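You operate a simulated robot arm through the tools that you are given. There is no shell and no other tool.

Carry out the task below with a simulated robot arm. There is one attempt and no reset: what you move stays moved.

## Task
Mix vial Y5 on LOW, read its colour and put it back.
Fine: turn the mixer off again; low grey rack; leave the other vials alone.

Only the result counts: the job must be done as asked and must still hold three seconds after the hand-in. Knocking over, shifting, dropping, spilling or breaking anything else fails it.

## Robot
A 6-joint arm with a fingered hand, fixed in place. Base frame: the origin is at the foot of the arm, x ahead of it, y to its left, z up; the work surface is at about z = 0.755. Readings come in m, rad, newtons and seconds.
With the tool pointing down near the work surface it reaches from about 0.26 to 0.68 m from the base axis. Its first joint turns from -2.897 to 2.897 rad. Payload 4 kg.
The tool frame sits at the grasp point between the pads (the TCP): z along the fingers, y along the line on which they close. The tips reach 0.026 m beyond it. The gripper opens to 0.148 m. The gripper's body begins 0.073 m behind the TCP. The gripper is a hand of 3 fingers: y runs from the thumb to the fingers, the wrist lies at [0, 0, -0.239] in the tool frame.
Orientation is that of the tool frame in the base frame, as a unit quaternion [w, x, y, z]. With the fingers straight down and closing along the base's y, the tool's x points along the base's -x, its y along +y and its z along -z.

## Interface
- The arm moves only by the tool drive_tool. Its argument "increments" is a list of rows, each an object of numbers (a shift or turn left out is 0): "wx", "wy", "wz": the turn, a rotation vector about the tool's x, y, z in rad; "tx", "ty", "tz": the shift along the tool's x, y, z in m. In form: [{"wx": .., "wy": .., "wz": .., "tx": .., "ty": .., "tz": ..}, ...]. A call has 1 to 20 rows; each row shifts and turns the commanded pose from where the row before left it, along the tool's axes as they then stand. A row lasts 0.2 s, in which the tool goes at most 0.05 m and 0.15 rad; a call with a longer step from one row to the next is refused whole. A pose out of reach is approached as far as the arm can. The call stops where the force on the tool passes 40 N (or 10 N more than at its start, if that is more) or the arm is blocked; 0.2 s more then pass. In this call time passes only in rows, and 0.2 s behind the last. The reply holds the time, the measured pose of the TCP, the force on the tool along the base axes, the opening and the grip force, in the units named above and with some noise, with the torque about the TCP (base axes, N m) and any sound that the robot's microphone picked up.
- Cameras (640 x 400 px; columns grow to the right, rows downward): "scene" is fixed at [0.0497, 0.5013, 1.5275]; the picture's right is [-0.23, -0.97, 0.00], its down [-0.82, 0.20, -0.53] and it looks along [0.52, -0.12, -0.85] (base axes); focal length 335 px, centre (320, 200). "wrist" rides on the gripper at [0.068, -0.039, -0.09] in the tool frame; the picture's right is [0.50, 0.87, 0.00], its down [-0.65, 0.38, -0.65] and it looks along [-0.57, 0.33, 0.76] (tool axes); focal length 222 px, centre (320, 200). There is no depth. A picture from a camera that has moved, and an enlarged one, comes with that camera's place and axes in the base frame and with its lens.
- get_image(camera): a new picture of that camera. No time passes.
- raise_lower(by): slides the trunk up (or, below 0, down) by that many m; the arm rides with it, the base frame stays. It gives what a move gives, with no picture.
- finger_targets(finger1, finger2, thumb_bend): sets how far each is bent, from 0 (flat) to 100 (curled in); at 30 the hand is open as for a grip, at 70 the pads meet at the TCP. One left out holds its place. A second passes; each finger stops where it meets its share of the squeeze, and holds until it gets a number again. It is the only way to open and close the hand. It gives what a move gives, with no picture; readings hold the bend of each and the force on the fingers (four entries, about 0 where the hand has none), thumb and palm.
- zoom(camera, box): a new picture of the part [left, top, right, bottom] of that camera's present view, enlarged. No time passes.
- hand_in(): hands the job in; it is judged then, once.

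Nothing tells you positions but the pictures and the camera data. Unless the task says otherwise, let go and move clear before handing in.

The tools are called after "Request:" as name(argument=value, ...) on one line, values as JSON. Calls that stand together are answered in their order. drive_tool: Moves the arm, as the interface text tells. Its arguments: {"type":"object","properties":{"increments":{"type":"array"}},"required":["increments"]} The other tools are called the same way: raise_lower (by) slides the trunk up or down; finger_targets (finger1, finger2, thumb_bend) moves the fingers one by one; get_image (camera) takes a picture; zoom (camera, box) takes an enlarged picture of a part of a camera's view; hand_in () hands the job in.

At the start:

```text
time_s: 0.0
position: [0.4271, 0.2752, 1.0852]
tool_rot: [0.001, 0.0, 1.0, -0.001]
wrist_force: [-0.6, 0.8, -0.4]
torque: [0.02, -0.03, -0.02]
finger_gap: 0.148
gripper_force: 0.1
shape: jaw
bend: [30.0, 30.0, 30.0]
finger forces: [0.0, 0.0, 0.0, 0.0, 0.0, 0.0]
trunk travel left (down, up): [-0.2, 0.117]
```

scene: 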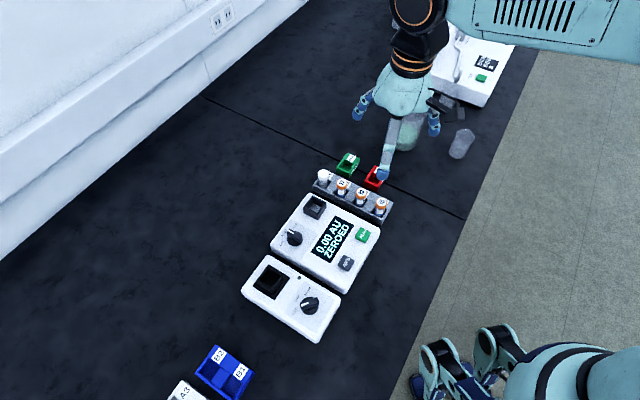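
wrist: 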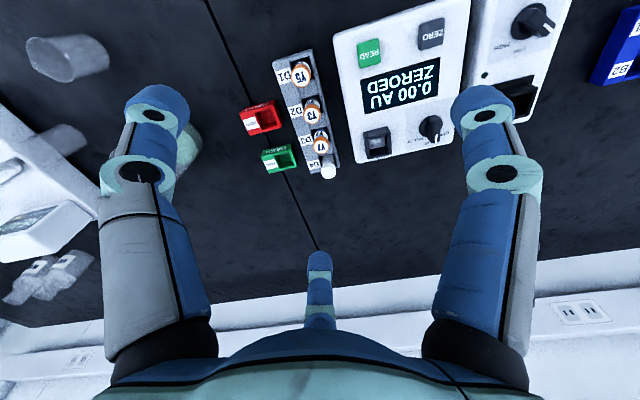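

I see a grey rack with vials, a photometer reading "0.00 AU ZEROED", and a mixer with a knob. I'll look closer at the labels first.

Request:
zoom(camera="scene", box=[300, 140, 410, 230])

Request:
zoom(camera="scene", box=[230, 180, 390, 350])

Request:
zoom(camera="wrist", box=[230, 40, 350, 190])

Request:
zoom(camera="scene", box=[150, 330, 270, 400])

Request:
zoom(camera="wrist", box=[320, 0, 640, 180])

```text
4.44 times, centred on (355, 185) of scene
camera zoom: at [0.0497, 0.5013, 1.5275], right [-0.23, -0.97, 0.0], down [-0.82, 0.2, -0.53], along [0.52, -0.12, -0.85], focal length 1489 px, centre (164, 267)
```

zoom: 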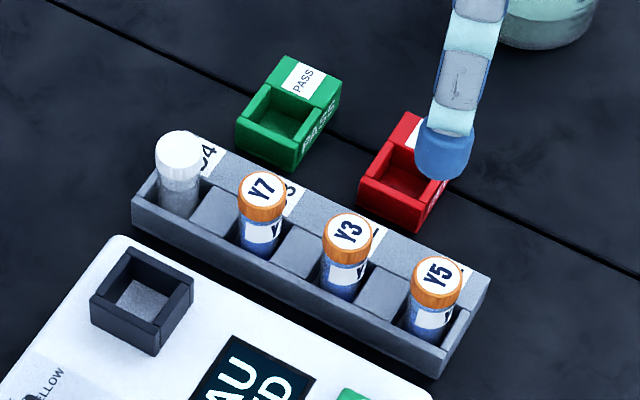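

```text
2.35 times, centred on (310, 265) of scene
camera zoom: at [0.0497, 0.5013, 1.5275], right [-0.23, -0.97, 0.0], down [-0.82, 0.2, -0.53], along [0.52, -0.12, -0.85], focal length 788 px, centre (344, 47)
```

zoom: 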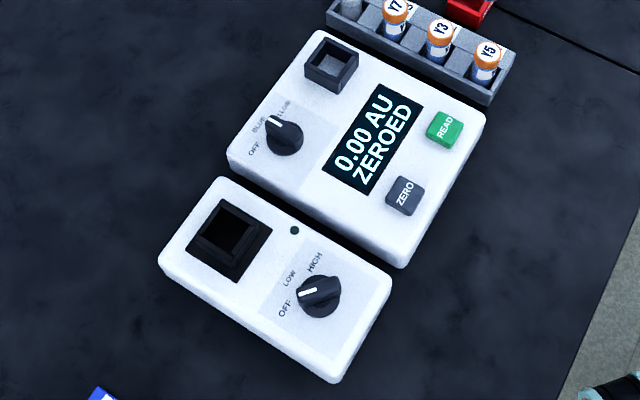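

```text
2.67 times, centred on (290, 115) of wrist
camera zoom: at [0.3593, 0.2374, 1.1762], right [-0.5, 0.87, 0.0], down [0.66, 0.38, 0.65], along [0.57, 0.33, -0.76], focal length 592 px, centre (400, 427)
```

zoom: 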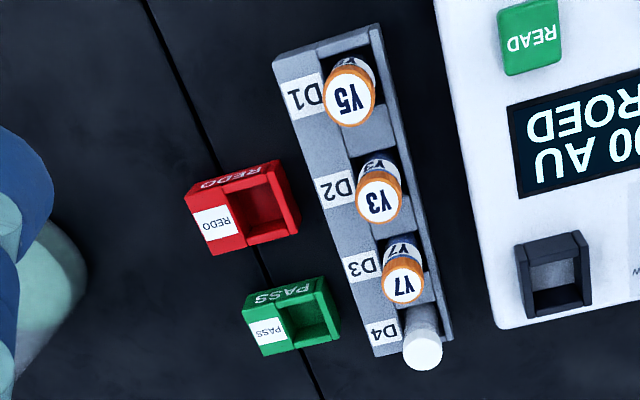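

```text
5.33 times, centred on (210, 365) of scene
camera zoom: at [0.0497, 0.5013, 1.5275], right [-0.23, -0.97, 0.0], down [-0.82, 0.2, -0.53], along [0.52, -0.12, -0.85], focal length 1787 px, centre (907, -680)
```

zoom: 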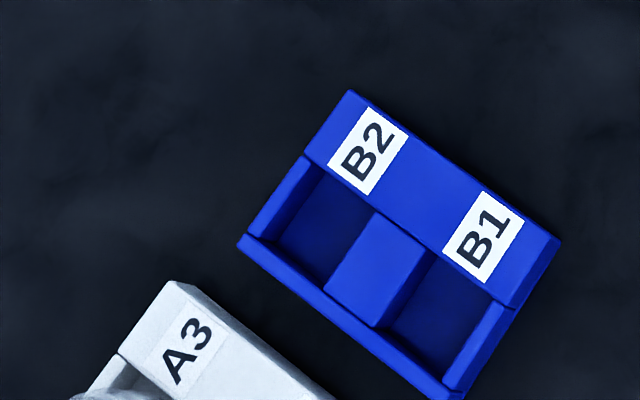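

```text
2.00 times, centred on (480, 90) of wrist
camera zoom: at [0.3593, 0.2374, 1.1762], right [-0.5, 0.87, 0.0], down [0.66, 0.38, 0.65], along [0.57, 0.33, -0.76], focal length 444 px, centre (0, 420)
```

zoom: 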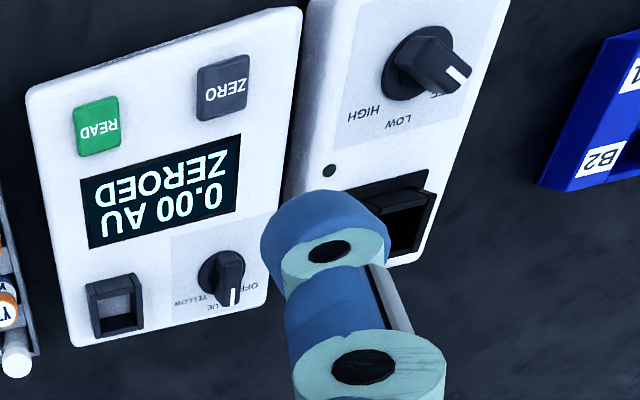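

I can see the low grey rack D with Y5 in D1 (about x 0.435, y 0.253, top z about 0.83). The photometer is next to it and the mixer is further along +y. I'll check the knob labels, the vial contents and the rest of the scene before moving.

Request:
zoom(camera="scene", box=[270, 190, 330, 250])

Request:
zoom(camera="scene", box=[240, 250, 340, 340])

Request:
zoom(camera="scene", box=[310, 160, 400, 220])

Request:
zoom(camera="scene", box=[340, 0, 640, 180])

Request:
zoom(camera="scene", box=[380, 250, 640, 400])

```text
6.67 times, centred on (300, 220) of scene
camera zoom: at [0.0497, 0.5013, 1.5275], right [-0.23, -0.97, 0.0], down [-0.82, 0.2, -0.53], along [0.52, -0.12, -0.85], focal length 2233 px, centre (453, 67)
```

zoom: 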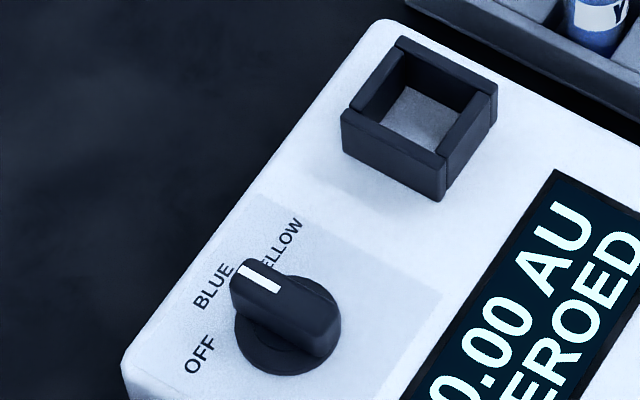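

```text
4.44 times, centred on (290, 295) of scene
camera zoom: at [0.0497, 0.5013, 1.5275], right [-0.23, -0.97, 0.0], down [-0.82, 0.2, -0.53], along [0.52, -0.12, -0.85], focal length 1489 px, centre (453, -222)
```

zoom: 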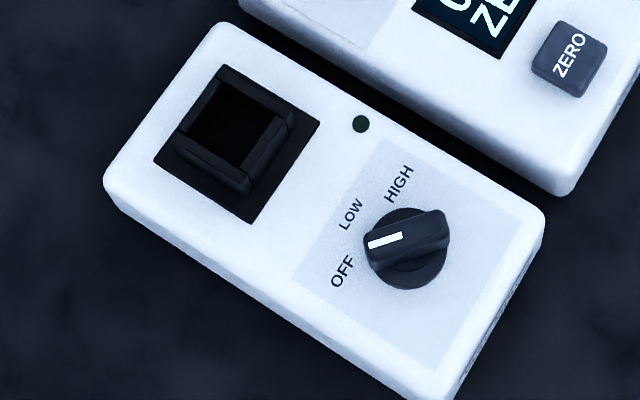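

```text
6.67 times, centred on (355, 190) of scene
camera zoom: at [0.0497, 0.5013, 1.5275], right [-0.23, -0.97, 0.0], down [-0.82, 0.2, -0.53], along [0.52, -0.12, -0.85], focal length 2233 px, centre (87, 267)
```

zoom: 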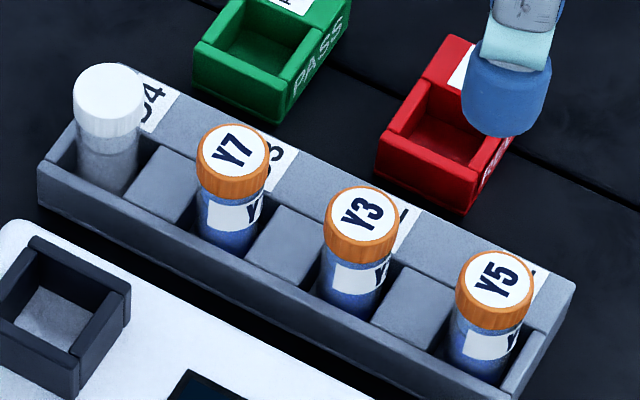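

```text
2.13 times, centred on (490, 90) of scene
camera zoom: at [0.0497, 0.5013, 1.5275], right [-0.23, -0.97, 0.0], down [-0.82, 0.2, -0.53], along [0.52, -0.12, -0.85], focal length 715 px, centre (-43, 435)
```

zoom: 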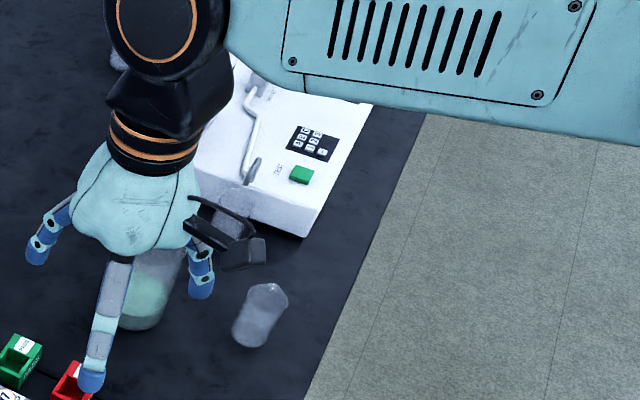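

```text
2.46 times, centred on (510, 325) of scene
camera zoom: at [0.0497, 0.5013, 1.5275], right [-0.23, -0.97, 0.0], down [-0.82, 0.2, -0.53], along [0.52, -0.12, -0.85], focal length 825 px, centre (-148, -108)
```

zoom: 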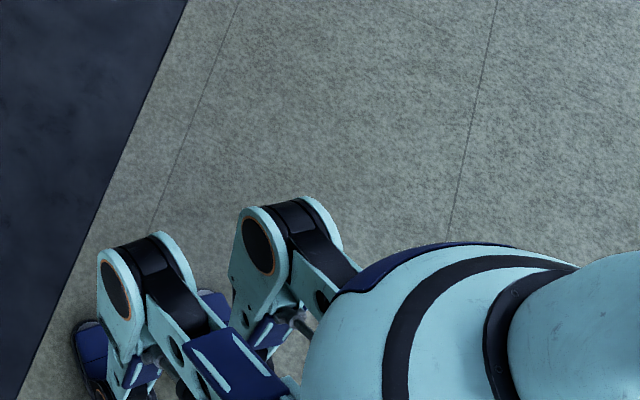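

Y5 sits at the end of the rack, in D1, with its neighbour 55 mm away along the (+x,+y) diagonal. The mixer knob is on OFF and the photometer is on BLUE and zeroed. I'll turn the hand so no finger points at the neighbour, then come down above Y5 for a closer look.

Request:
drive_tool(increments=[{"wz": 0.131, "tz": 0.02}, {"wz": 0.131, "tz": 0.02}, {"wz": 0.131, "tz": 0.02}, {"wz": 0.131, "tz": 0.02}, {"wz": 0.131, "tz": 0.02}, {"wz": 0.13, "tz": 0.02}, {"tx": -0.0216, "ty": -0.0098}])

Request:
get_image(camera="wrist")

Request:
get_image(camera="scene")

```text
time_s: 1.6
position: [0.4368, 0.2527, 0.9653]
tool_rot: [-0.001, 0.383, 0.924, -0.001]
wrist_force: [0.0, 0.1, 0.3]
torque: [0.01, 0.0, -0.04]
finger_gap: 0.1479
gripper_force: 0.0
shape: jaw
bend: [30.0, 30.0, 30.0]
finger forces: [0.1, 0.0, 0.1, 0.0, 0.0, 0.0]
trunk travel left (down, up): [-0.2, 0.117]
```

```text
taken
camera wrist: at [0.3612, 0.2739, 1.0558], right [0.26, 0.97, 0.0], down [0.73, -0.2, 0.65], along [0.63, -0.17, -0.76], focal length 222 px, centre (320, 200)
```

wrist: 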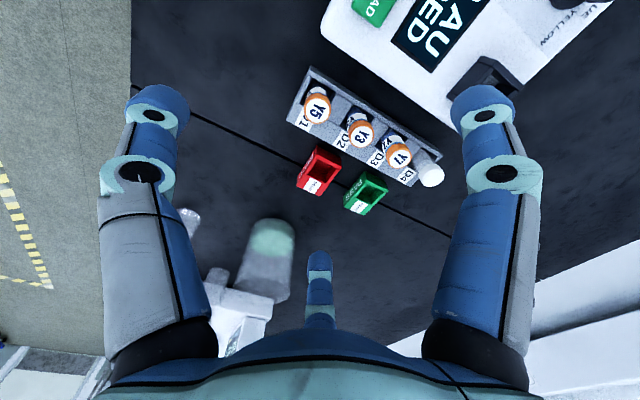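

```text
taken
```

scene: 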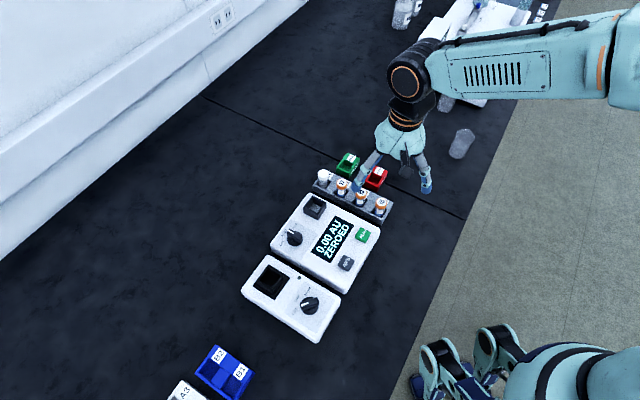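

Y5 is nearly under the tool. I'll enlarge this view to refine the geometry.

Request:
zoom(camera="wrist", box=[280, 50, 450, 190])

Request:
zoom(camera="scene", box=[310, 140, 440, 230])

```text
2.86 times, centred on (365, 120) of wrist
camera zoom: at [0.3612, 0.2739, 1.0558], right [0.26, 0.97, 0.0], down [0.73, -0.2, 0.65], along [0.63, -0.17, -0.76], focal length 635 px, centre (191, 429)
```

zoom: 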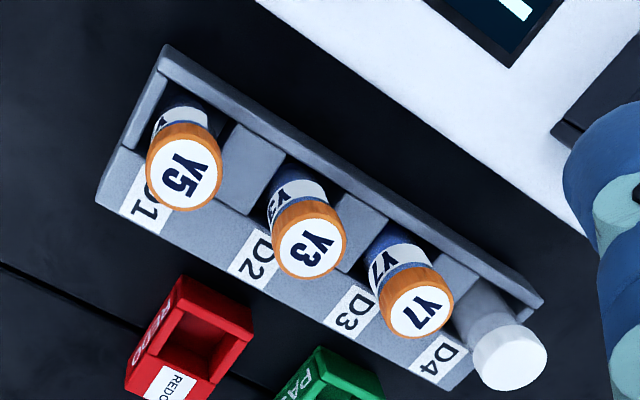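

```text
4.44 times, centred on (375, 185) of scene
camera zoom: at [0.0497, 0.5013, 1.5275], right [-0.23, -0.97, 0.0], down [-0.82, 0.2, -0.53], along [0.52, -0.12, -0.85], focal length 1489 px, centre (76, 267)
```

zoom: 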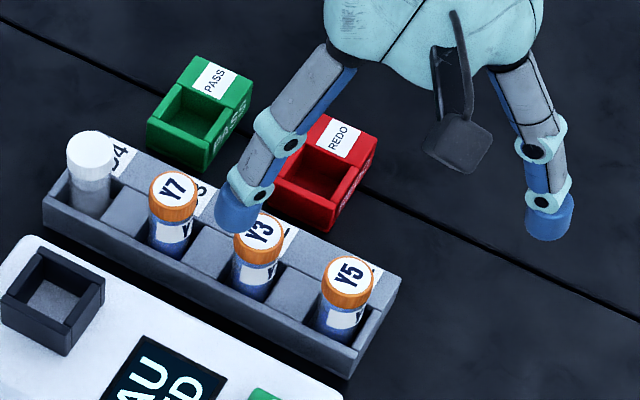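

Y5's cap centre is about (0.440, 0.252), with its top near z 0.828, and the rack top is around 0.785. I'll half-close the hand while still high so it clears the photometer and the neighbouring vials.

Request:
finger_targets(finger1=50, finger2=50, thumb_bend=50)

Request:
get_image(camera="wrist")

Request:
zoom(camera="scene", box=[310, 140, 440, 230])

```text
time_s: 2.6
position: [0.436, 0.2529, 0.9651]
tool_rot: [0.0, 0.383, 0.924, -0.001]
wrist_force: [0.0, -0.3, -0.1]
torque: [-0.01, 0.03, 0.0]
finger_gap: 0.0623
gripper_force: 0.1
shape: fingers
bend: [50.0, 50.0, 50.0]
finger forces: [0.0, 0.0, 0.0, 0.0, 0.1, 0.0]
trunk travel left (down, up): [-0.2, 0.117]
```

```text
taken
camera wrist: at [0.3612, 0.2744, 1.056], right [0.26, 0.97, 0.0], down [0.73, -0.2, 0.65], along [0.63, -0.17, -0.76], focal length 222 px, centre (320, 200)
```

wrist: 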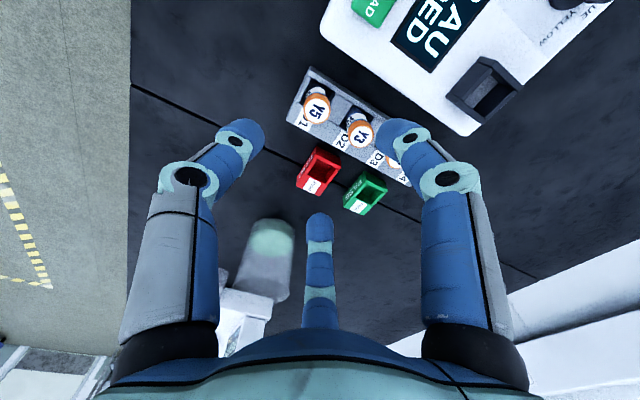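

```text
4.44 times, centred on (375, 185) of scene
camera zoom: at [0.0497, 0.5013, 1.5275], right [-0.23, -0.97, 0.0], down [-0.82, 0.2, -0.53], along [0.52, -0.12, -0.85], focal length 1489 px, centre (76, 267)
```

zoom: 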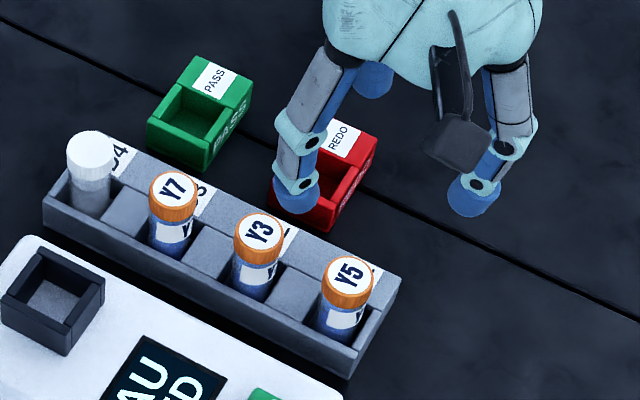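

The opening is now 62 mm. Next I'll come down to just above the caps and check the alignment.

Request:
drive_tool(increments=[{"tx": -0.0035, "ty": 0.002, "tz": 0.03}, {"tz": 0.03}, {"tz": 0.03}])

Request:
get_image(camera="wrist")

Request:
zoom(camera="scene", box=[310, 140, 440, 230])

```text
time_s: 3.4
position: [0.4409, 0.2527, 0.8763]
tool_rot: [0.0, 0.384, 0.924, 0.0]
wrist_force: [-0.4, 1.5, -0.6]
torque: [0.02, 0.04, -0.04]
finger_gap: 0.0623
gripper_force: 0.0
shape: fingers
bend: [50.0, 50.0, 50.0]
finger forces: [0.0, 0.0, 0.0, 0.0, 0.1, 0.0]
trunk travel left (down, up): [-0.2, 0.117]
```

```text
taken
camera wrist: at [0.3651, 0.2741, 0.9673], right [0.26, 0.97, 0.0], down [0.73, -0.2, 0.65], along [0.63, -0.17, -0.76], focal length 222 px, centre (320, 200)
```

wrist: 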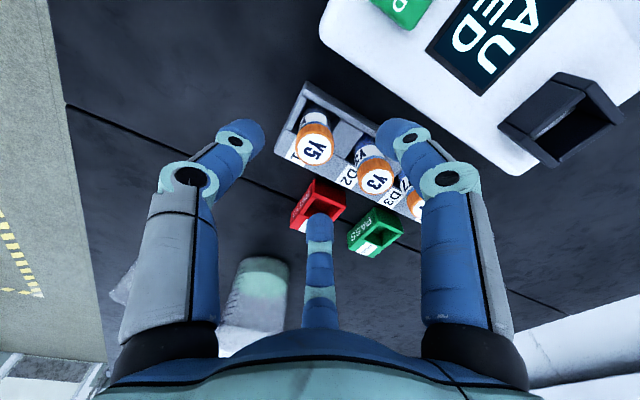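

```text
4.44 times, centred on (375, 185) of scene
camera zoom: at [0.0497, 0.5013, 1.5275], right [-0.23, -0.97, 0.0], down [-0.82, 0.2, -0.53], along [0.52, -0.12, -0.85], focal length 1489 px, centre (76, 267)
```

zoom: 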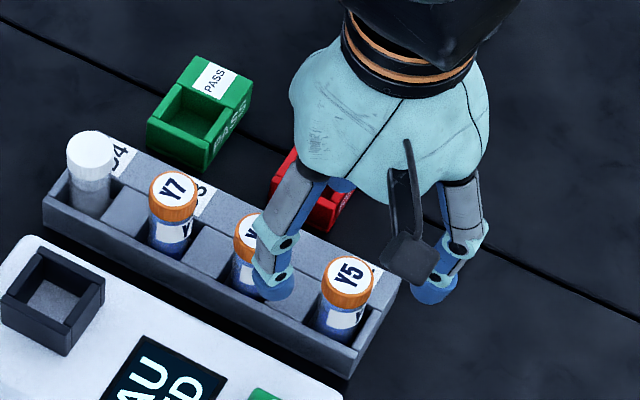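

Request:
zoom(camera="wrist", box=[260, 80, 420, 220])

```text
2.86 times, centred on (340, 150) of wrist
camera zoom: at [0.3651, 0.2741, 0.9673], right [0.26, 0.97, 0.0], down [0.73, -0.2, 0.65], along [0.63, -0.17, -0.76], focal length 635 px, centre (263, 343)
```

zoom: 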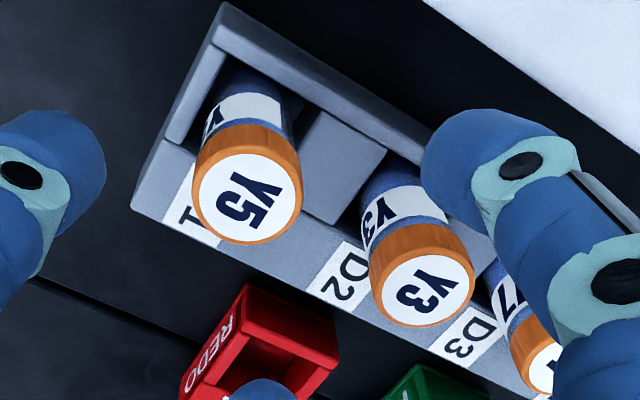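

Request:
drive_tool(increments=[{"tx": -0.0012, "ty": -0.0026, "tz": 0.015}, {"tz": 0.015}])

Request:
get_image(camera="wrist")

Request:
zoom(camera="scene", box=[310, 140, 440, 230])

```text
time_s: 4.0
position: [0.44, 0.2512, 0.8445]
tool_rot: [0.0, 0.383, 0.924, 0.0]
wrist_force: [-0.7, -0.2, -0.1]
torque: [0.0, -0.01, -0.01]
finger_gap: 0.063
gripper_force: 0.0
shape: fingers
bend: [50.0, 50.0, 50.0]
finger forces: [0.0, 0.0, 0.0, 0.0, 0.0, 0.1]
trunk travel left (down, up): [-0.2, 0.117]
```

```text
taken
camera wrist: at [0.365, 0.2716, 0.9362], right [0.26, 0.97, 0.0], down [0.73, -0.2, 0.65], along [0.63, -0.17, -0.76], focal length 222 px, centre (320, 200)
```

wrist: 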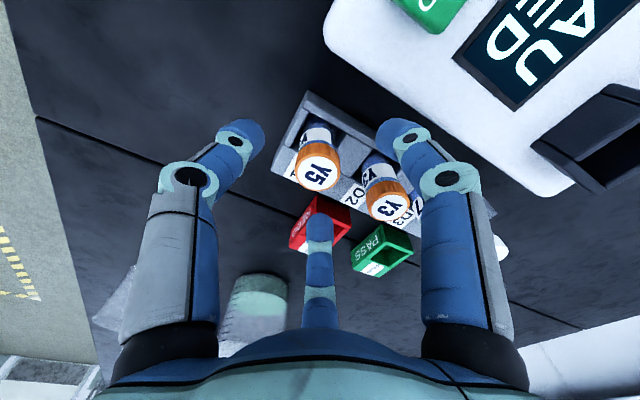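

```text
4.44 times, centred on (375, 185) of scene
camera zoom: at [0.0497, 0.5013, 1.5275], right [-0.23, -0.97, 0.0], down [-0.82, 0.2, -0.53], along [0.52, -0.12, -0.85], focal length 1489 px, centre (76, 267)
```

zoom: 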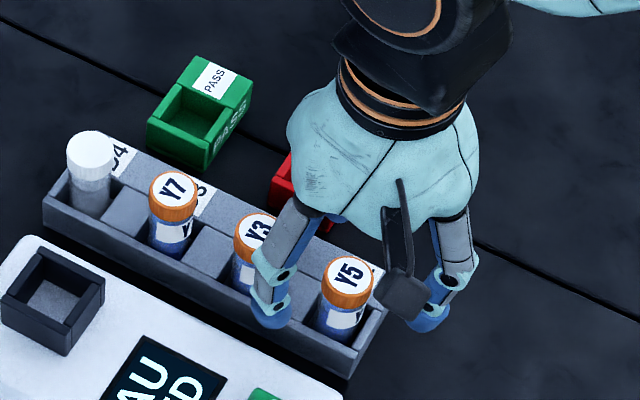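

The alignment looks good in both views. I'll lower onto the cap.

Request:
drive_tool(increments=[{"tz": 0.01}, {"tz": 0.009}, {"tz": 0.008}])

Request:
get_image(camera="wrist")

Request:
zoom(camera="scene", box=[310, 140, 440, 230])

```text
time_s: 4.8
position: [0.4373, 0.2495, 0.8179]
tool_rot: [0.0, 0.383, 0.924, 0.001]
wrist_force: [-0.6, 0.8, 0.4]
torque: [-0.03, -0.06, -0.03]
finger_gap: 0.0627
gripper_force: 0.0
shape: fingers
bend: [50.0, 50.0, 50.0]
finger forces: [0.1, 0.0, 0.0, 0.0, 0.1, 0.1]
trunk travel left (down, up): [-0.2, 0.117]
```

```text
taken
camera wrist: at [0.3626, 0.2709, 0.909], right [0.26, 0.97, 0.0], down [0.73, -0.2, 0.65], along [0.63, -0.17, -0.76], focal length 222 px, centre (320, 200)
```

wrist: 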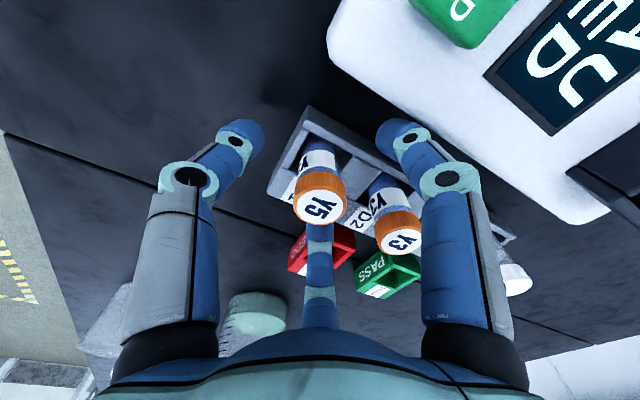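

```text
4.44 times, centred on (375, 185) of scene
camera zoom: at [0.0497, 0.5013, 1.5275], right [-0.23, -0.97, 0.0], down [-0.82, 0.2, -0.53], along [0.52, -0.12, -0.85], focal length 1489 px, centre (76, 267)
```

zoom: 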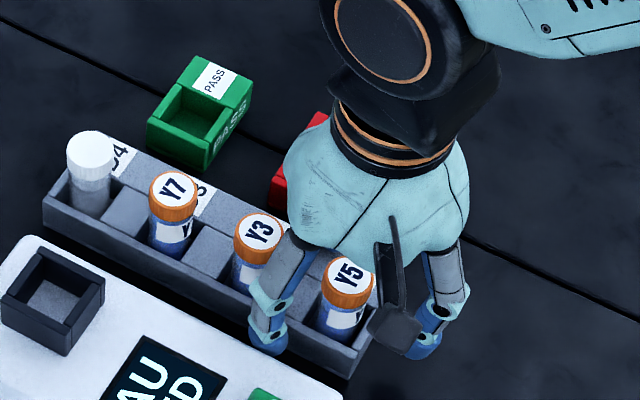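

The TCP is at the cap. I'll close all three fingers on it.

Request:
finger_targets(finger1=70, finger2=70, thumb_bend=70)

Request:
get_image(camera="wrist")

Request:
zoom(camera="scene", box=[310, 140, 440, 230])

```text
time_s: 5.8
position: [0.4377, 0.2502, 0.8192]
tool_rot: [0.001, 0.383, 0.924, 0.0]
wrist_force: [0.5, -0.4, -0.3]
torque: [0.02, -0.04, -0.04]
finger_gap: 0.0173
gripper_force: 9.1
shape: fingers
bend: [63.0, 64.0, 66.0]
finger forces: [5.9, 5.5, 0.0, 0.1, 6.8, 0.0]
trunk travel left (down, up): [-0.2, 0.117]
```

```text
taken
camera wrist: at [0.3627, 0.271, 0.9093], right [0.26, 0.97, 0.0], down [0.73, -0.2, 0.65], along [0.63, -0.17, -0.76], focal length 222 px, centre (320, 200)
```

wrist: 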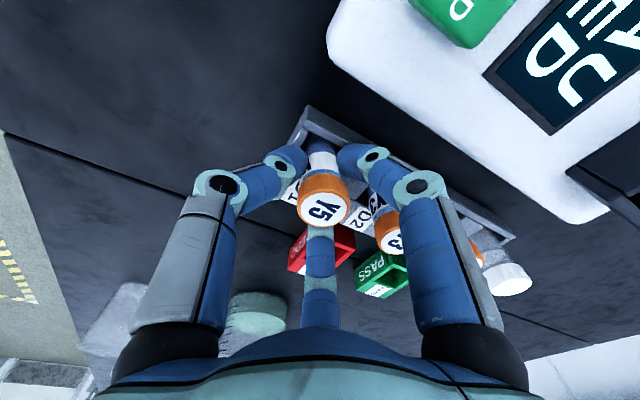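

```text
4.44 times, centred on (375, 185) of scene
camera zoom: at [0.0497, 0.5013, 1.5275], right [-0.23, -0.97, 0.0], down [-0.82, 0.2, -0.53], along [0.52, -0.12, -0.85], focal length 1489 px, centre (76, 267)
```

zoom: 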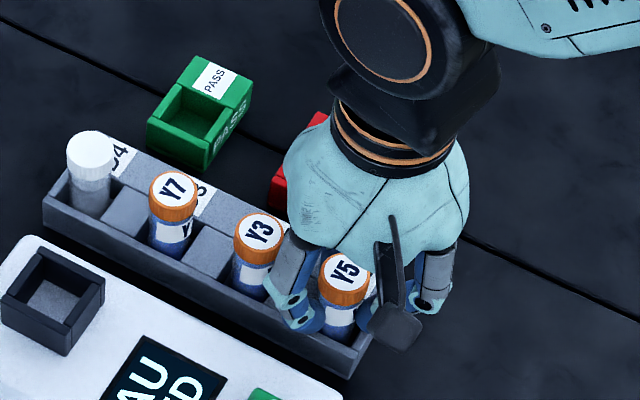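

All three fingers hold with about 6 N each. I'll lift straight up.

Request:
drive_tool(increments=[{"tz": -0.01}, {"tz": -0.02}, {"tz": -0.025}, {"tz": -0.025}, {"tz": -0.03}, {"tz": -0.03}])

Request:
get_image(camera="wrist")

Request:
get_image(camera="scene")

Request:
zoom(camera="scene", box=[310, 140, 440, 230])

```text
time_s: 7.2
position: [0.4376, 0.2524, 0.9571]
tool_rot: [0.0, 0.382, 0.924, -0.001]
wrist_force: [0.7, 0.2, -0.2]
torque: [0.01, 0.01, 0.02]
finger_gap: 0.0171
gripper_force: 9.1
shape: fingers
bend: [63.0, 64.0, 66.0]
finger forces: [6.1, 5.6, 0.1, 0.1, 6.8, 0.1]
trunk travel left (down, up): [-0.2, 0.117]
```

```text
taken
camera wrist: at [0.3635, 0.2725, 1.0491], right [0.26, 0.97, 0.0], down [0.73, -0.2, 0.65], along [0.63, -0.17, -0.76], focal length 222 px, centre (320, 200)
```

wrist: 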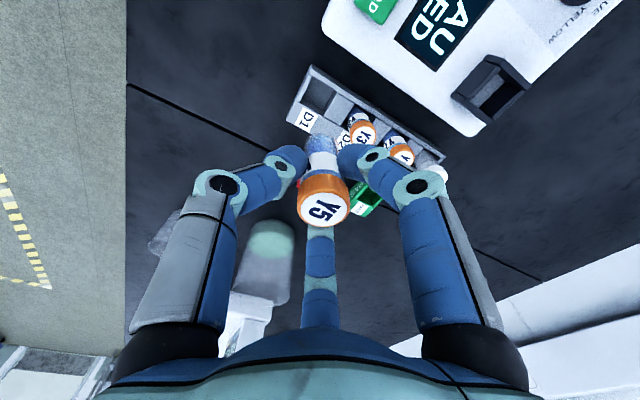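

```text
taken
```

scene: 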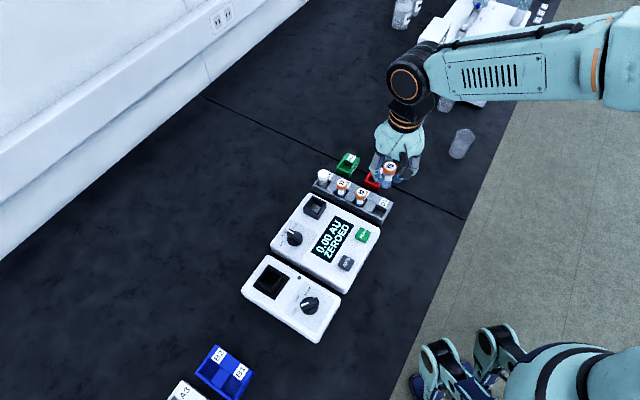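

```text
4.44 times, centred on (375, 185) of scene
camera zoom: at [0.0497, 0.5013, 1.5275], right [-0.23, -0.97, 0.0], down [-0.82, 0.2, -0.53], along [0.52, -0.12, -0.85], focal length 1489 px, centre (76, 267)
```

zoom: 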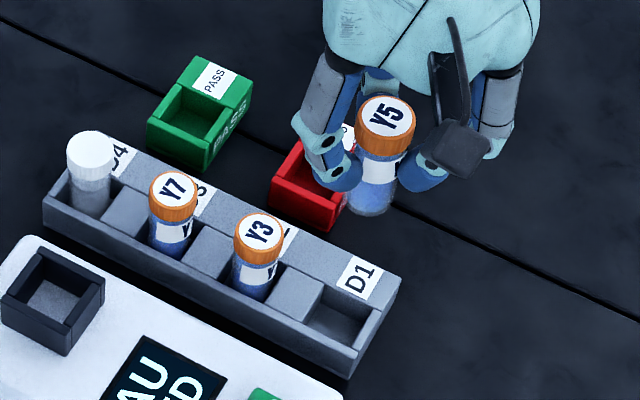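

Y5 is lifted cleanly and slot D1 is empty. I'll check the vial and its liquid up close.

Request:
zoom(camera="scene", box=[370, 150, 410, 190])

Request:
zoom(camera="wrist", box=[260, 110, 380, 250])

Request:
zoom(camera="wrist", box=[270, 50, 400, 140])

Request:
zoom(camera="wrist", box=[440, 0, 640, 120])

```text
10.00 times, centred on (390, 170) of scene
camera zoom: at [0.0497, 0.5013, 1.5275], right [-0.23, -0.97, 0.0], down [-0.82, 0.2, -0.53], along [0.52, -0.12, -0.85], focal length 3350 px, centre (-380, 500)
```

zoom: 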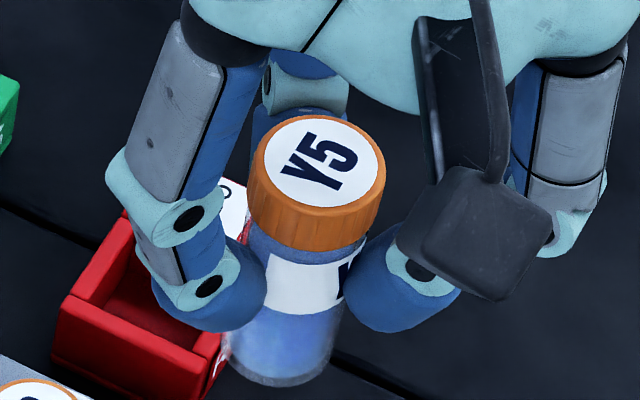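

```text
2.86 times, centred on (320, 180) of wrist
camera zoom: at [0.3635, 0.2725, 1.0491], right [0.26, 0.97, 0.0], down [0.73, -0.2, 0.65], along [0.63, -0.17, -0.76], focal length 635 px, centre (320, 257)
```

zoom: 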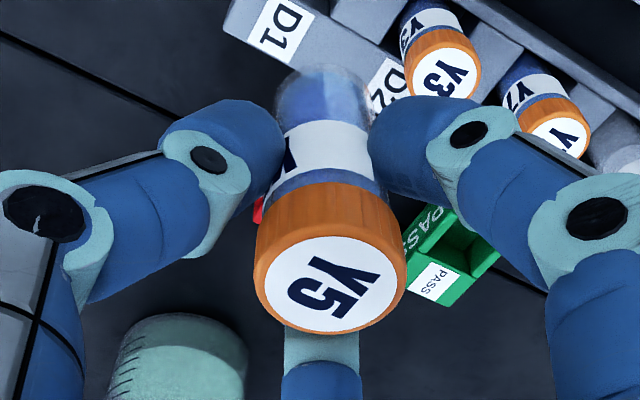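

```text
4.44 times, centred on (335, 95) of wrist
camera zoom: at [0.3635, 0.2725, 1.0491], right [0.26, 0.97, 0.0], down [0.73, -0.2, 0.65], along [0.63, -0.17, -0.76], focal length 987 px, centre (253, 667)
```

zoom: 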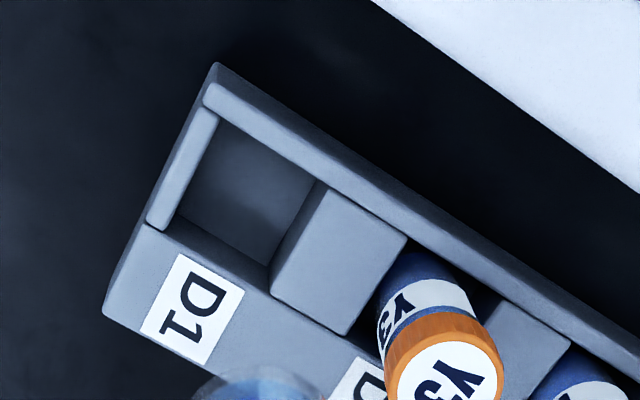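

```text
3.20 times, centred on (540, 60) of wrist
camera zoom: at [0.3635, 0.2725, 1.0491], right [0.26, 0.97, 0.0], down [0.73, -0.2, 0.65], along [0.63, -0.17, -0.76], focal length 711 px, centre (-384, 648)
```

zoom: 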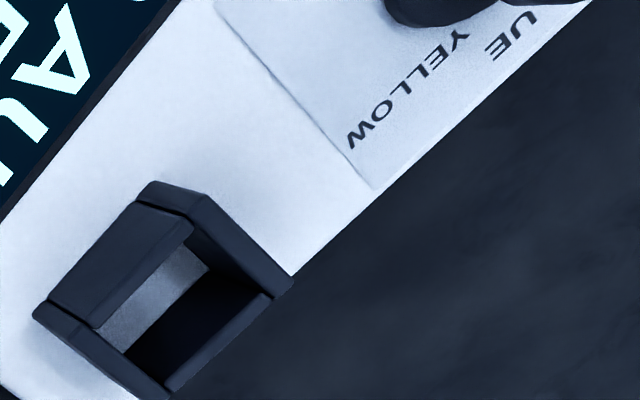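

The liquid is blue, and the photometer is already zeroed on BLUE. Next I'll carry Y5 over the instruments to above the mixer well, near (0.303, 0.55).

Request:
drive_tool(increments=[{"tx": 0.015, "ty": 0.0058, "tz": -0.01}, {"tx": 0.0306, "ty": 0.0115, "tz": -0.01}, {"tx": 0.0306, "ty": 0.0115}, {"tx": 0.0306, "ty": 0.0115}, {"tx": 0.0306, "ty": 0.0115}, {"tx": 0.0306, "ty": 0.0115}, {"tx": 0.0306, "ty": 0.0115}, {"tx": 0.0306, "ty": 0.0115}, {"tx": 0.0306, "ty": 0.0115}, {"tx": 0.0306, "ty": 0.0115}, {"tx": 0.015, "ty": 0.0058}])

Request:
get_image(camera="wrist")

Request:
get_image(camera="scene")

```text
time_s: 9.6
position: [0.3055, 0.5438, 0.9747]
tool_rot: [0.0, 0.383, 0.924, -0.001]
wrist_force: [0.0, 0.0, -0.5]
torque: [-0.01, 0.0, -0.01]
finger_gap: 0.017
gripper_force: 8.6
shape: fingers
bend: [63.0, 64.0, 66.0]
finger forces: [6.0, 5.4, 0.1, 0.0, 6.7, 0.0]
trunk travel left (down, up): [-0.2, 0.117]
```

```text
taken
camera wrist: at [0.2303, 0.5655, 1.0667], right [0.26, 0.97, 0.0], down [0.73, -0.2, 0.65], along [0.63, -0.17, -0.76], focal length 222 px, centre (320, 200)
```

wrist: 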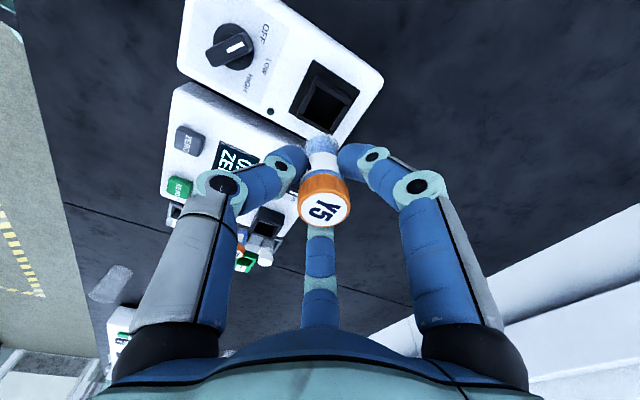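

```text
taken
```

scene: 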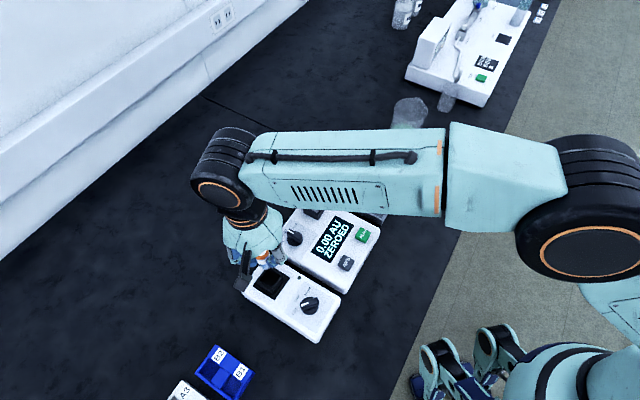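

Request:
zoom(camera="wrist", box=[250, 40, 390, 150])

Request:
zoom(camera="wrist", box=[180, 0, 310, 110])

Request:
zoom(camera="scene", box=[220, 230, 320, 320])

```text
3.64 times, centred on (320, 95) of wrist
camera zoom: at [0.2303, 0.5655, 1.0667], right [0.26, 0.97, 0.0], down [0.73, -0.2, 0.65], along [0.63, -0.17, -0.76], focal length 808 px, centre (320, 582)
```

zoom: 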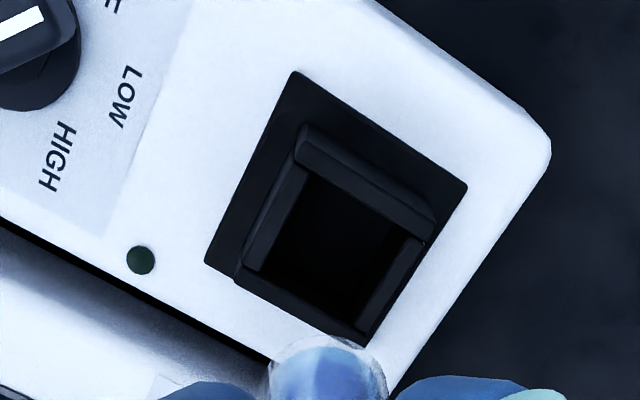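

```text
3.64 times, centred on (245, 55) of wrist
camera zoom: at [0.2303, 0.5655, 1.0667], right [0.26, 0.97, 0.0], down [0.73, -0.2, 0.65], along [0.63, -0.17, -0.76], focal length 808 px, centre (593, 727)
```

zoom: 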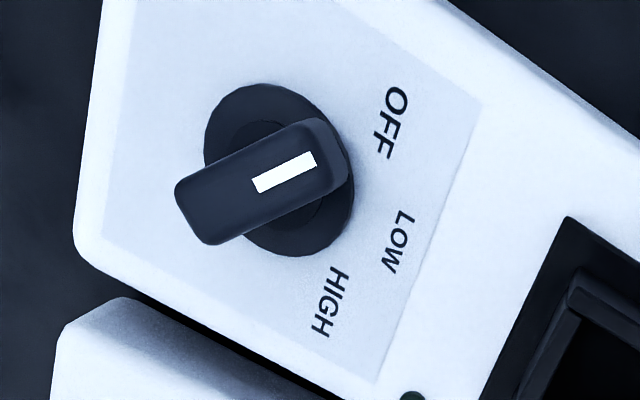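

```text
4.44 times, centred on (270, 275) of scene
camera zoom: at [0.0497, 0.5013, 1.5275], right [-0.23, -0.97, 0.0], down [-0.82, 0.2, -0.53], along [0.52, -0.12, -0.85], focal length 1489 px, centre (542, -133)
```

zoom: 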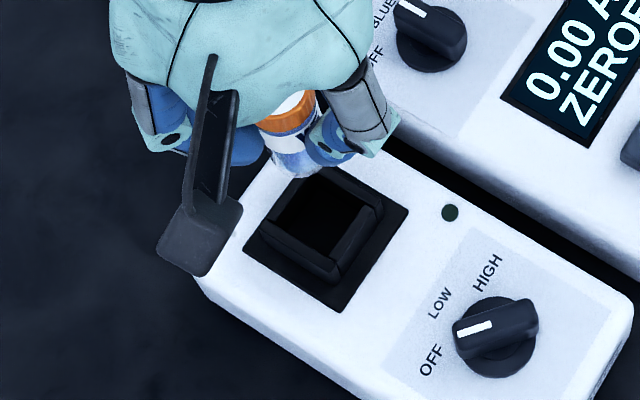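

The mixer well rim is centred near (0.3085, 0.5485), with its top about z 0.82. I'll nudge over it, come down partway and check again.

Request:
drive_tool(increments=[{"tx": 0.0007, "ty": 0.005, "tz": 0.015}, {"tz": 0.015}, {"tz": 0.015}, {}, {}])

Request:
get_image(camera="wrist")

Request:
zoom(camera="scene", box=[220, 230, 320, 320])

Request:
zoom(camera="wrist", box=[250, 70, 390, 180])

```text
time_s: 10.8
position: [0.3081, 0.5494, 0.9319]
tool_rot: [0.0, 0.384, 0.923, 0.0]
wrist_force: [-1.1, -0.1, -0.6]
torque: [-0.02, 0.03, 0.02]
finger_gap: 0.0173
gripper_force: 9.1
shape: fingers
bend: [63.0, 64.0, 66.0]
finger forces: [5.9, 5.5, 0.1, 0.0, 6.7, 0.1]
trunk travel left (down, up): [-0.2, 0.117]
```

```text
taken
camera wrist: at [0.2325, 0.5712, 1.0228], right [0.26, 0.97, 0.0], down [0.73, -0.2, 0.65], along [0.63, -0.17, -0.76], focal length 222 px, centre (320, 200)
```

wrist: 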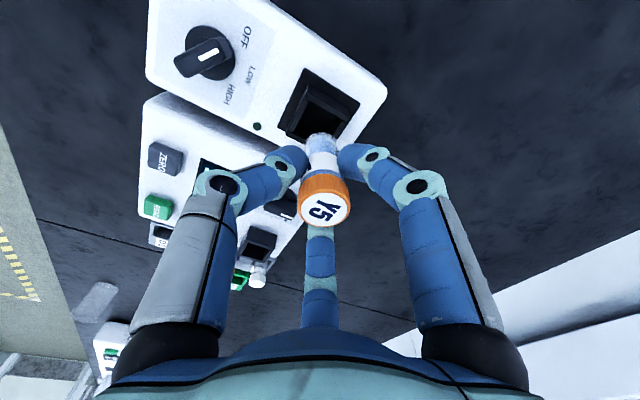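

```text
4.44 times, centred on (270, 275) of scene
camera zoom: at [0.0497, 0.5013, 1.5275], right [-0.23, -0.97, 0.0], down [-0.82, 0.2, -0.53], along [0.52, -0.12, -0.85], focal length 1489 px, centre (542, -133)
```

zoom: 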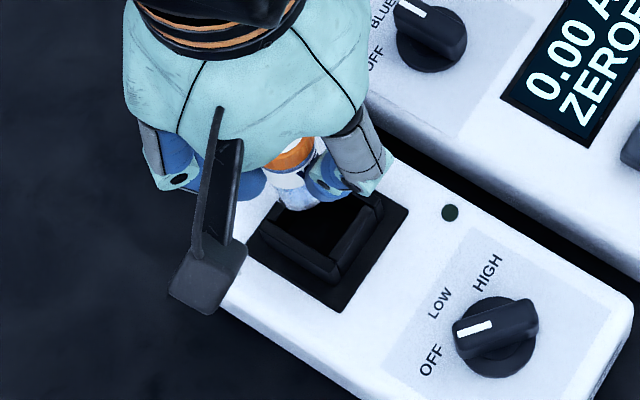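

```text
3.64 times, centred on (320, 125) of wrist
camera zoom: at [0.2325, 0.5712, 1.0228], right [0.26, 0.97, 0.0], down [0.73, -0.2, 0.65], along [0.63, -0.17, -0.76], focal length 808 px, centre (320, 473)
```

zoom: 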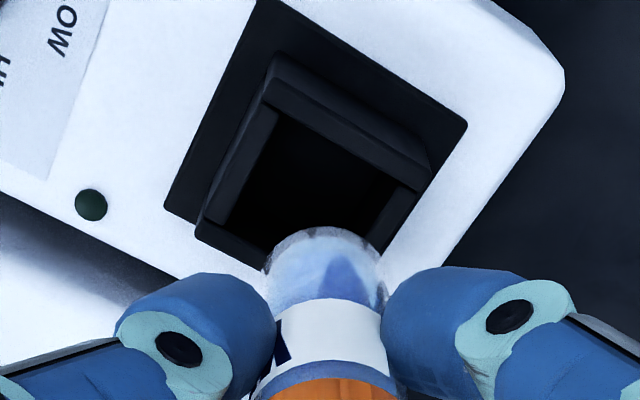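

Request:
drive_tool(increments=[{"tx": -0.0024, "ty": -0.001, "tz": 0.015}, {"tz": 0.015}, {"tz": 0.012}, {}])

Request:
get_image(camera="wrist")

Request:
zoom(camera="scene", box=[220, 230, 320, 320])

Request:
zoom(camera="wrist", box=[250, 70, 390, 180])

```text
time_s: 11.8
position: [0.3103, 0.5486, 0.892]
tool_rot: [-0.001, 0.383, 0.924, -0.001]
wrist_force: [0.3, 0.2, 0.3]
torque: [0.02, -0.01, 0.01]
finger_gap: 0.0171
gripper_force: 8.4
shape: fingers
bend: [63.0, 64.0, 66.0]
finger forces: [6.1, 5.5, 0.1, 0.0, 6.7, 0.1]
trunk travel left (down, up): [-0.2, 0.117]
```

```text
taken
camera wrist: at [0.2337, 0.5699, 0.983], right [0.26, 0.97, 0.0], down [0.73, -0.2, 0.65], along [0.63, -0.17, -0.76], focal length 222 px, centre (320, 200)
```

wrist: 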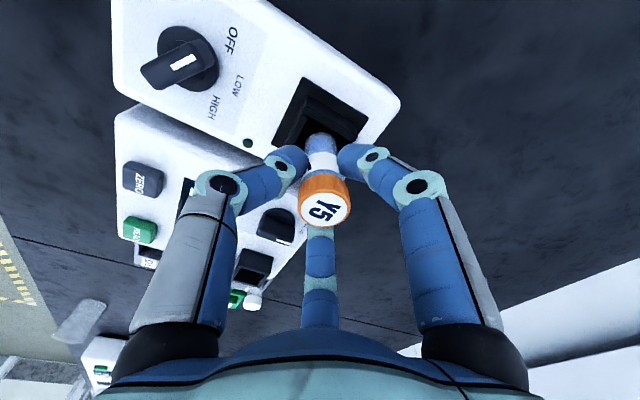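

```text
4.44 times, centred on (270, 275) of scene
camera zoom: at [0.0497, 0.5013, 1.5275], right [-0.23, -0.97, 0.0], down [-0.82, 0.2, -0.53], along [0.52, -0.12, -0.85], focal length 1489 px, centre (542, -133)
```

zoom: 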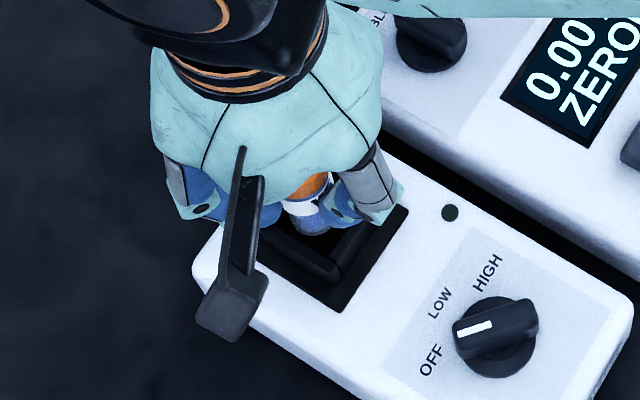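

```text
3.64 times, centred on (320, 125) of wrist
camera zoom: at [0.2337, 0.5699, 0.983], right [0.26, 0.97, 0.0], down [0.73, -0.2, 0.65], along [0.63, -0.17, -0.76], focal length 808 px, centre (320, 473)
```

zoom: 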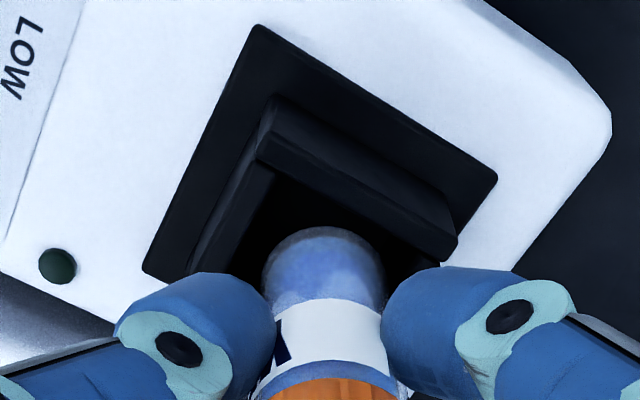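

The vial bottom is over the opening and centred, so I'll lower it into the well in small steps.

Request:
drive_tool(increments=[{"tx": -0.0007, "ty": 0.0007, "tz": 0.006}, {"tz": 0.006}, {"tz": 0.006}, {"tz": 0.006}])

Request:
zoom(camera="scene", box=[220, 230, 320, 320])

Request:
zoom(camera="wrist", box=[240, 80, 400, 240])

```text
time_s: 12.8
position: [0.3083, 0.5482, 0.8682]
tool_rot: [0.0, 0.383, 0.924, 0.002]
wrist_force: [-1.0, -0.1, 1.8]
torque: [-0.01, -0.01, 0.02]
finger_gap: 0.0172
gripper_force: 9.7
shape: fingers
bend: [63.0, 64.0, 66.0]
finger forces: [6.0, 5.6, 0.1, 0.0, 7.2, 0.0]
trunk travel left (down, up): [-0.2, 0.117]
```

```text
4.44 times, centred on (270, 275) of scene
camera zoom: at [0.0497, 0.5013, 1.5275], right [-0.23, -0.97, 0.0], down [-0.82, 0.2, -0.53], along [0.52, -0.12, -0.85], focal length 1489 px, centre (542, -133)
```

zoom: 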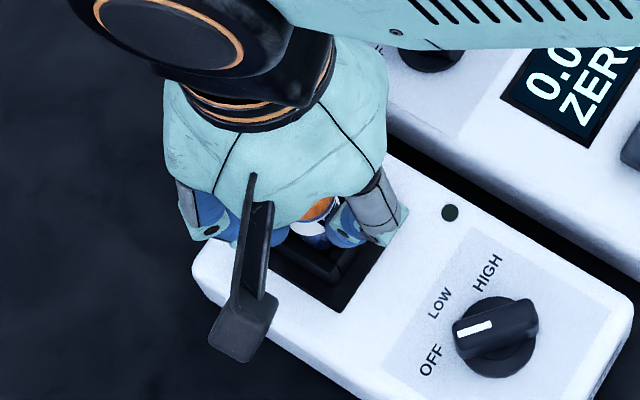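

```text
2.50 times, centred on (320, 160) of wrist
camera zoom: at [0.2326, 0.5702, 0.9585], right [0.26, 0.97, 0.0], down [0.73, -0.2, 0.65], along [0.63, -0.17, -0.76], focal length 555 px, centre (320, 300)
```

zoom: 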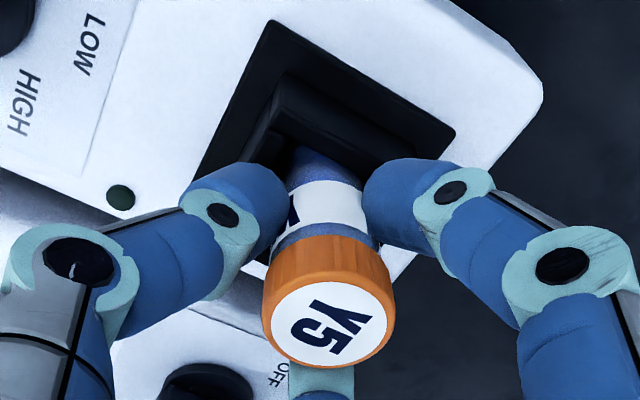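

The vial is entering the well with hardly any force. I'll keep lowering in small steps until it seats.

Request:
drive_tool(increments=[{"tz": 0.003}, {"tz": 0.003}, {"tz": 0.003}])

```text
time_s: 13.6
position: [0.3092, 0.5513, 0.865]
tool_rot: [0.001, 0.384, 0.923, 0.005]
wrist_force: [-5.6, -5.7, 20.2]
torque: [-0.21, 0.2, 0.02]
finger_gap: 0.0169
gripper_force: 13.8
shape: fingers
bend: [64.0, 65.0, 66.0]
finger forces: [6.7, 6.3, 0.1, 0.0, 14.8, 0.1]
trunk travel left (down, up): [-0.2, 0.117]
stopped in row 3: the force on the tool passed its limit at 43 N (the readings are from after the stop); the commanded pose is now the measured one
```

Request:
get_image(camera="wrist")

Request:
zoom(camera="wrist", box=[240, 80, 400, 240])

Request:
zoom(camera="scene", box=[255, 260, 325, 320])

```text
taken
camera wrist: at [0.2338, 0.5707, 0.9555], right [0.26, 0.97, 0.01], down [0.73, -0.2, 0.66], along [0.63, -0.16, -0.76], focal length 222 px, centre (320, 200)
```

wrist: 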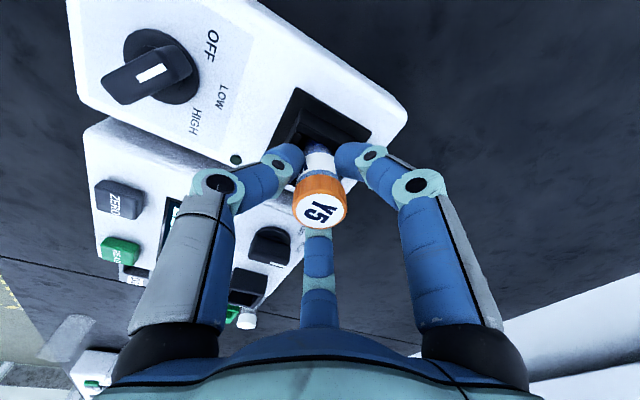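

```text
2.50 times, centred on (320, 160) of wrist
camera zoom: at [0.2338, 0.5707, 0.9555], right [0.26, 0.97, 0.01], down [0.73, -0.2, 0.66], along [0.63, -0.16, -0.76], focal length 555 px, centre (320, 300)
```

zoom: 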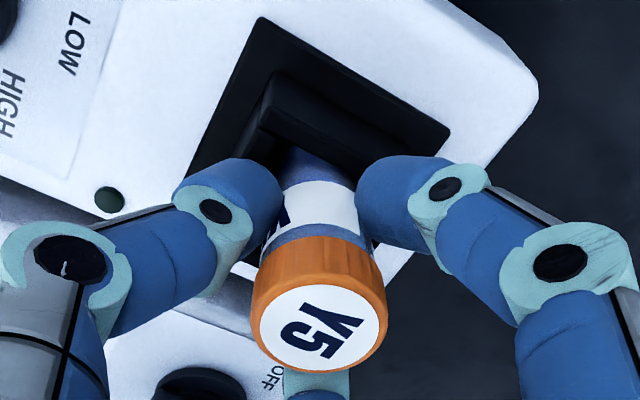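

```text
6.67 times, centred on (290, 290) of scene
camera zoom: at [0.0497, 0.5013, 1.5275], right [-0.23, -0.97, 0.0], down [-0.82, 0.2, -0.53], along [0.52, -0.12, -0.85], focal length 2233 px, centre (520, -400)
```

zoom: 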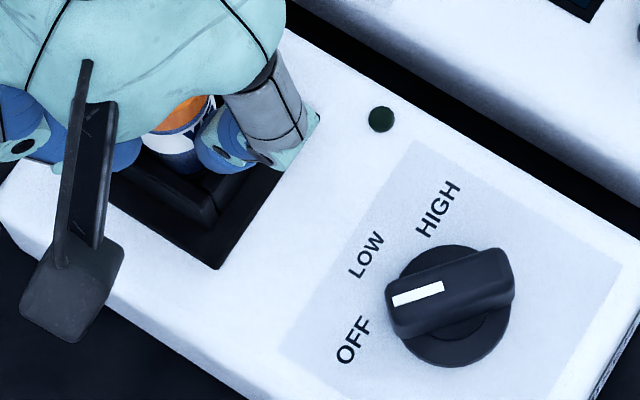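

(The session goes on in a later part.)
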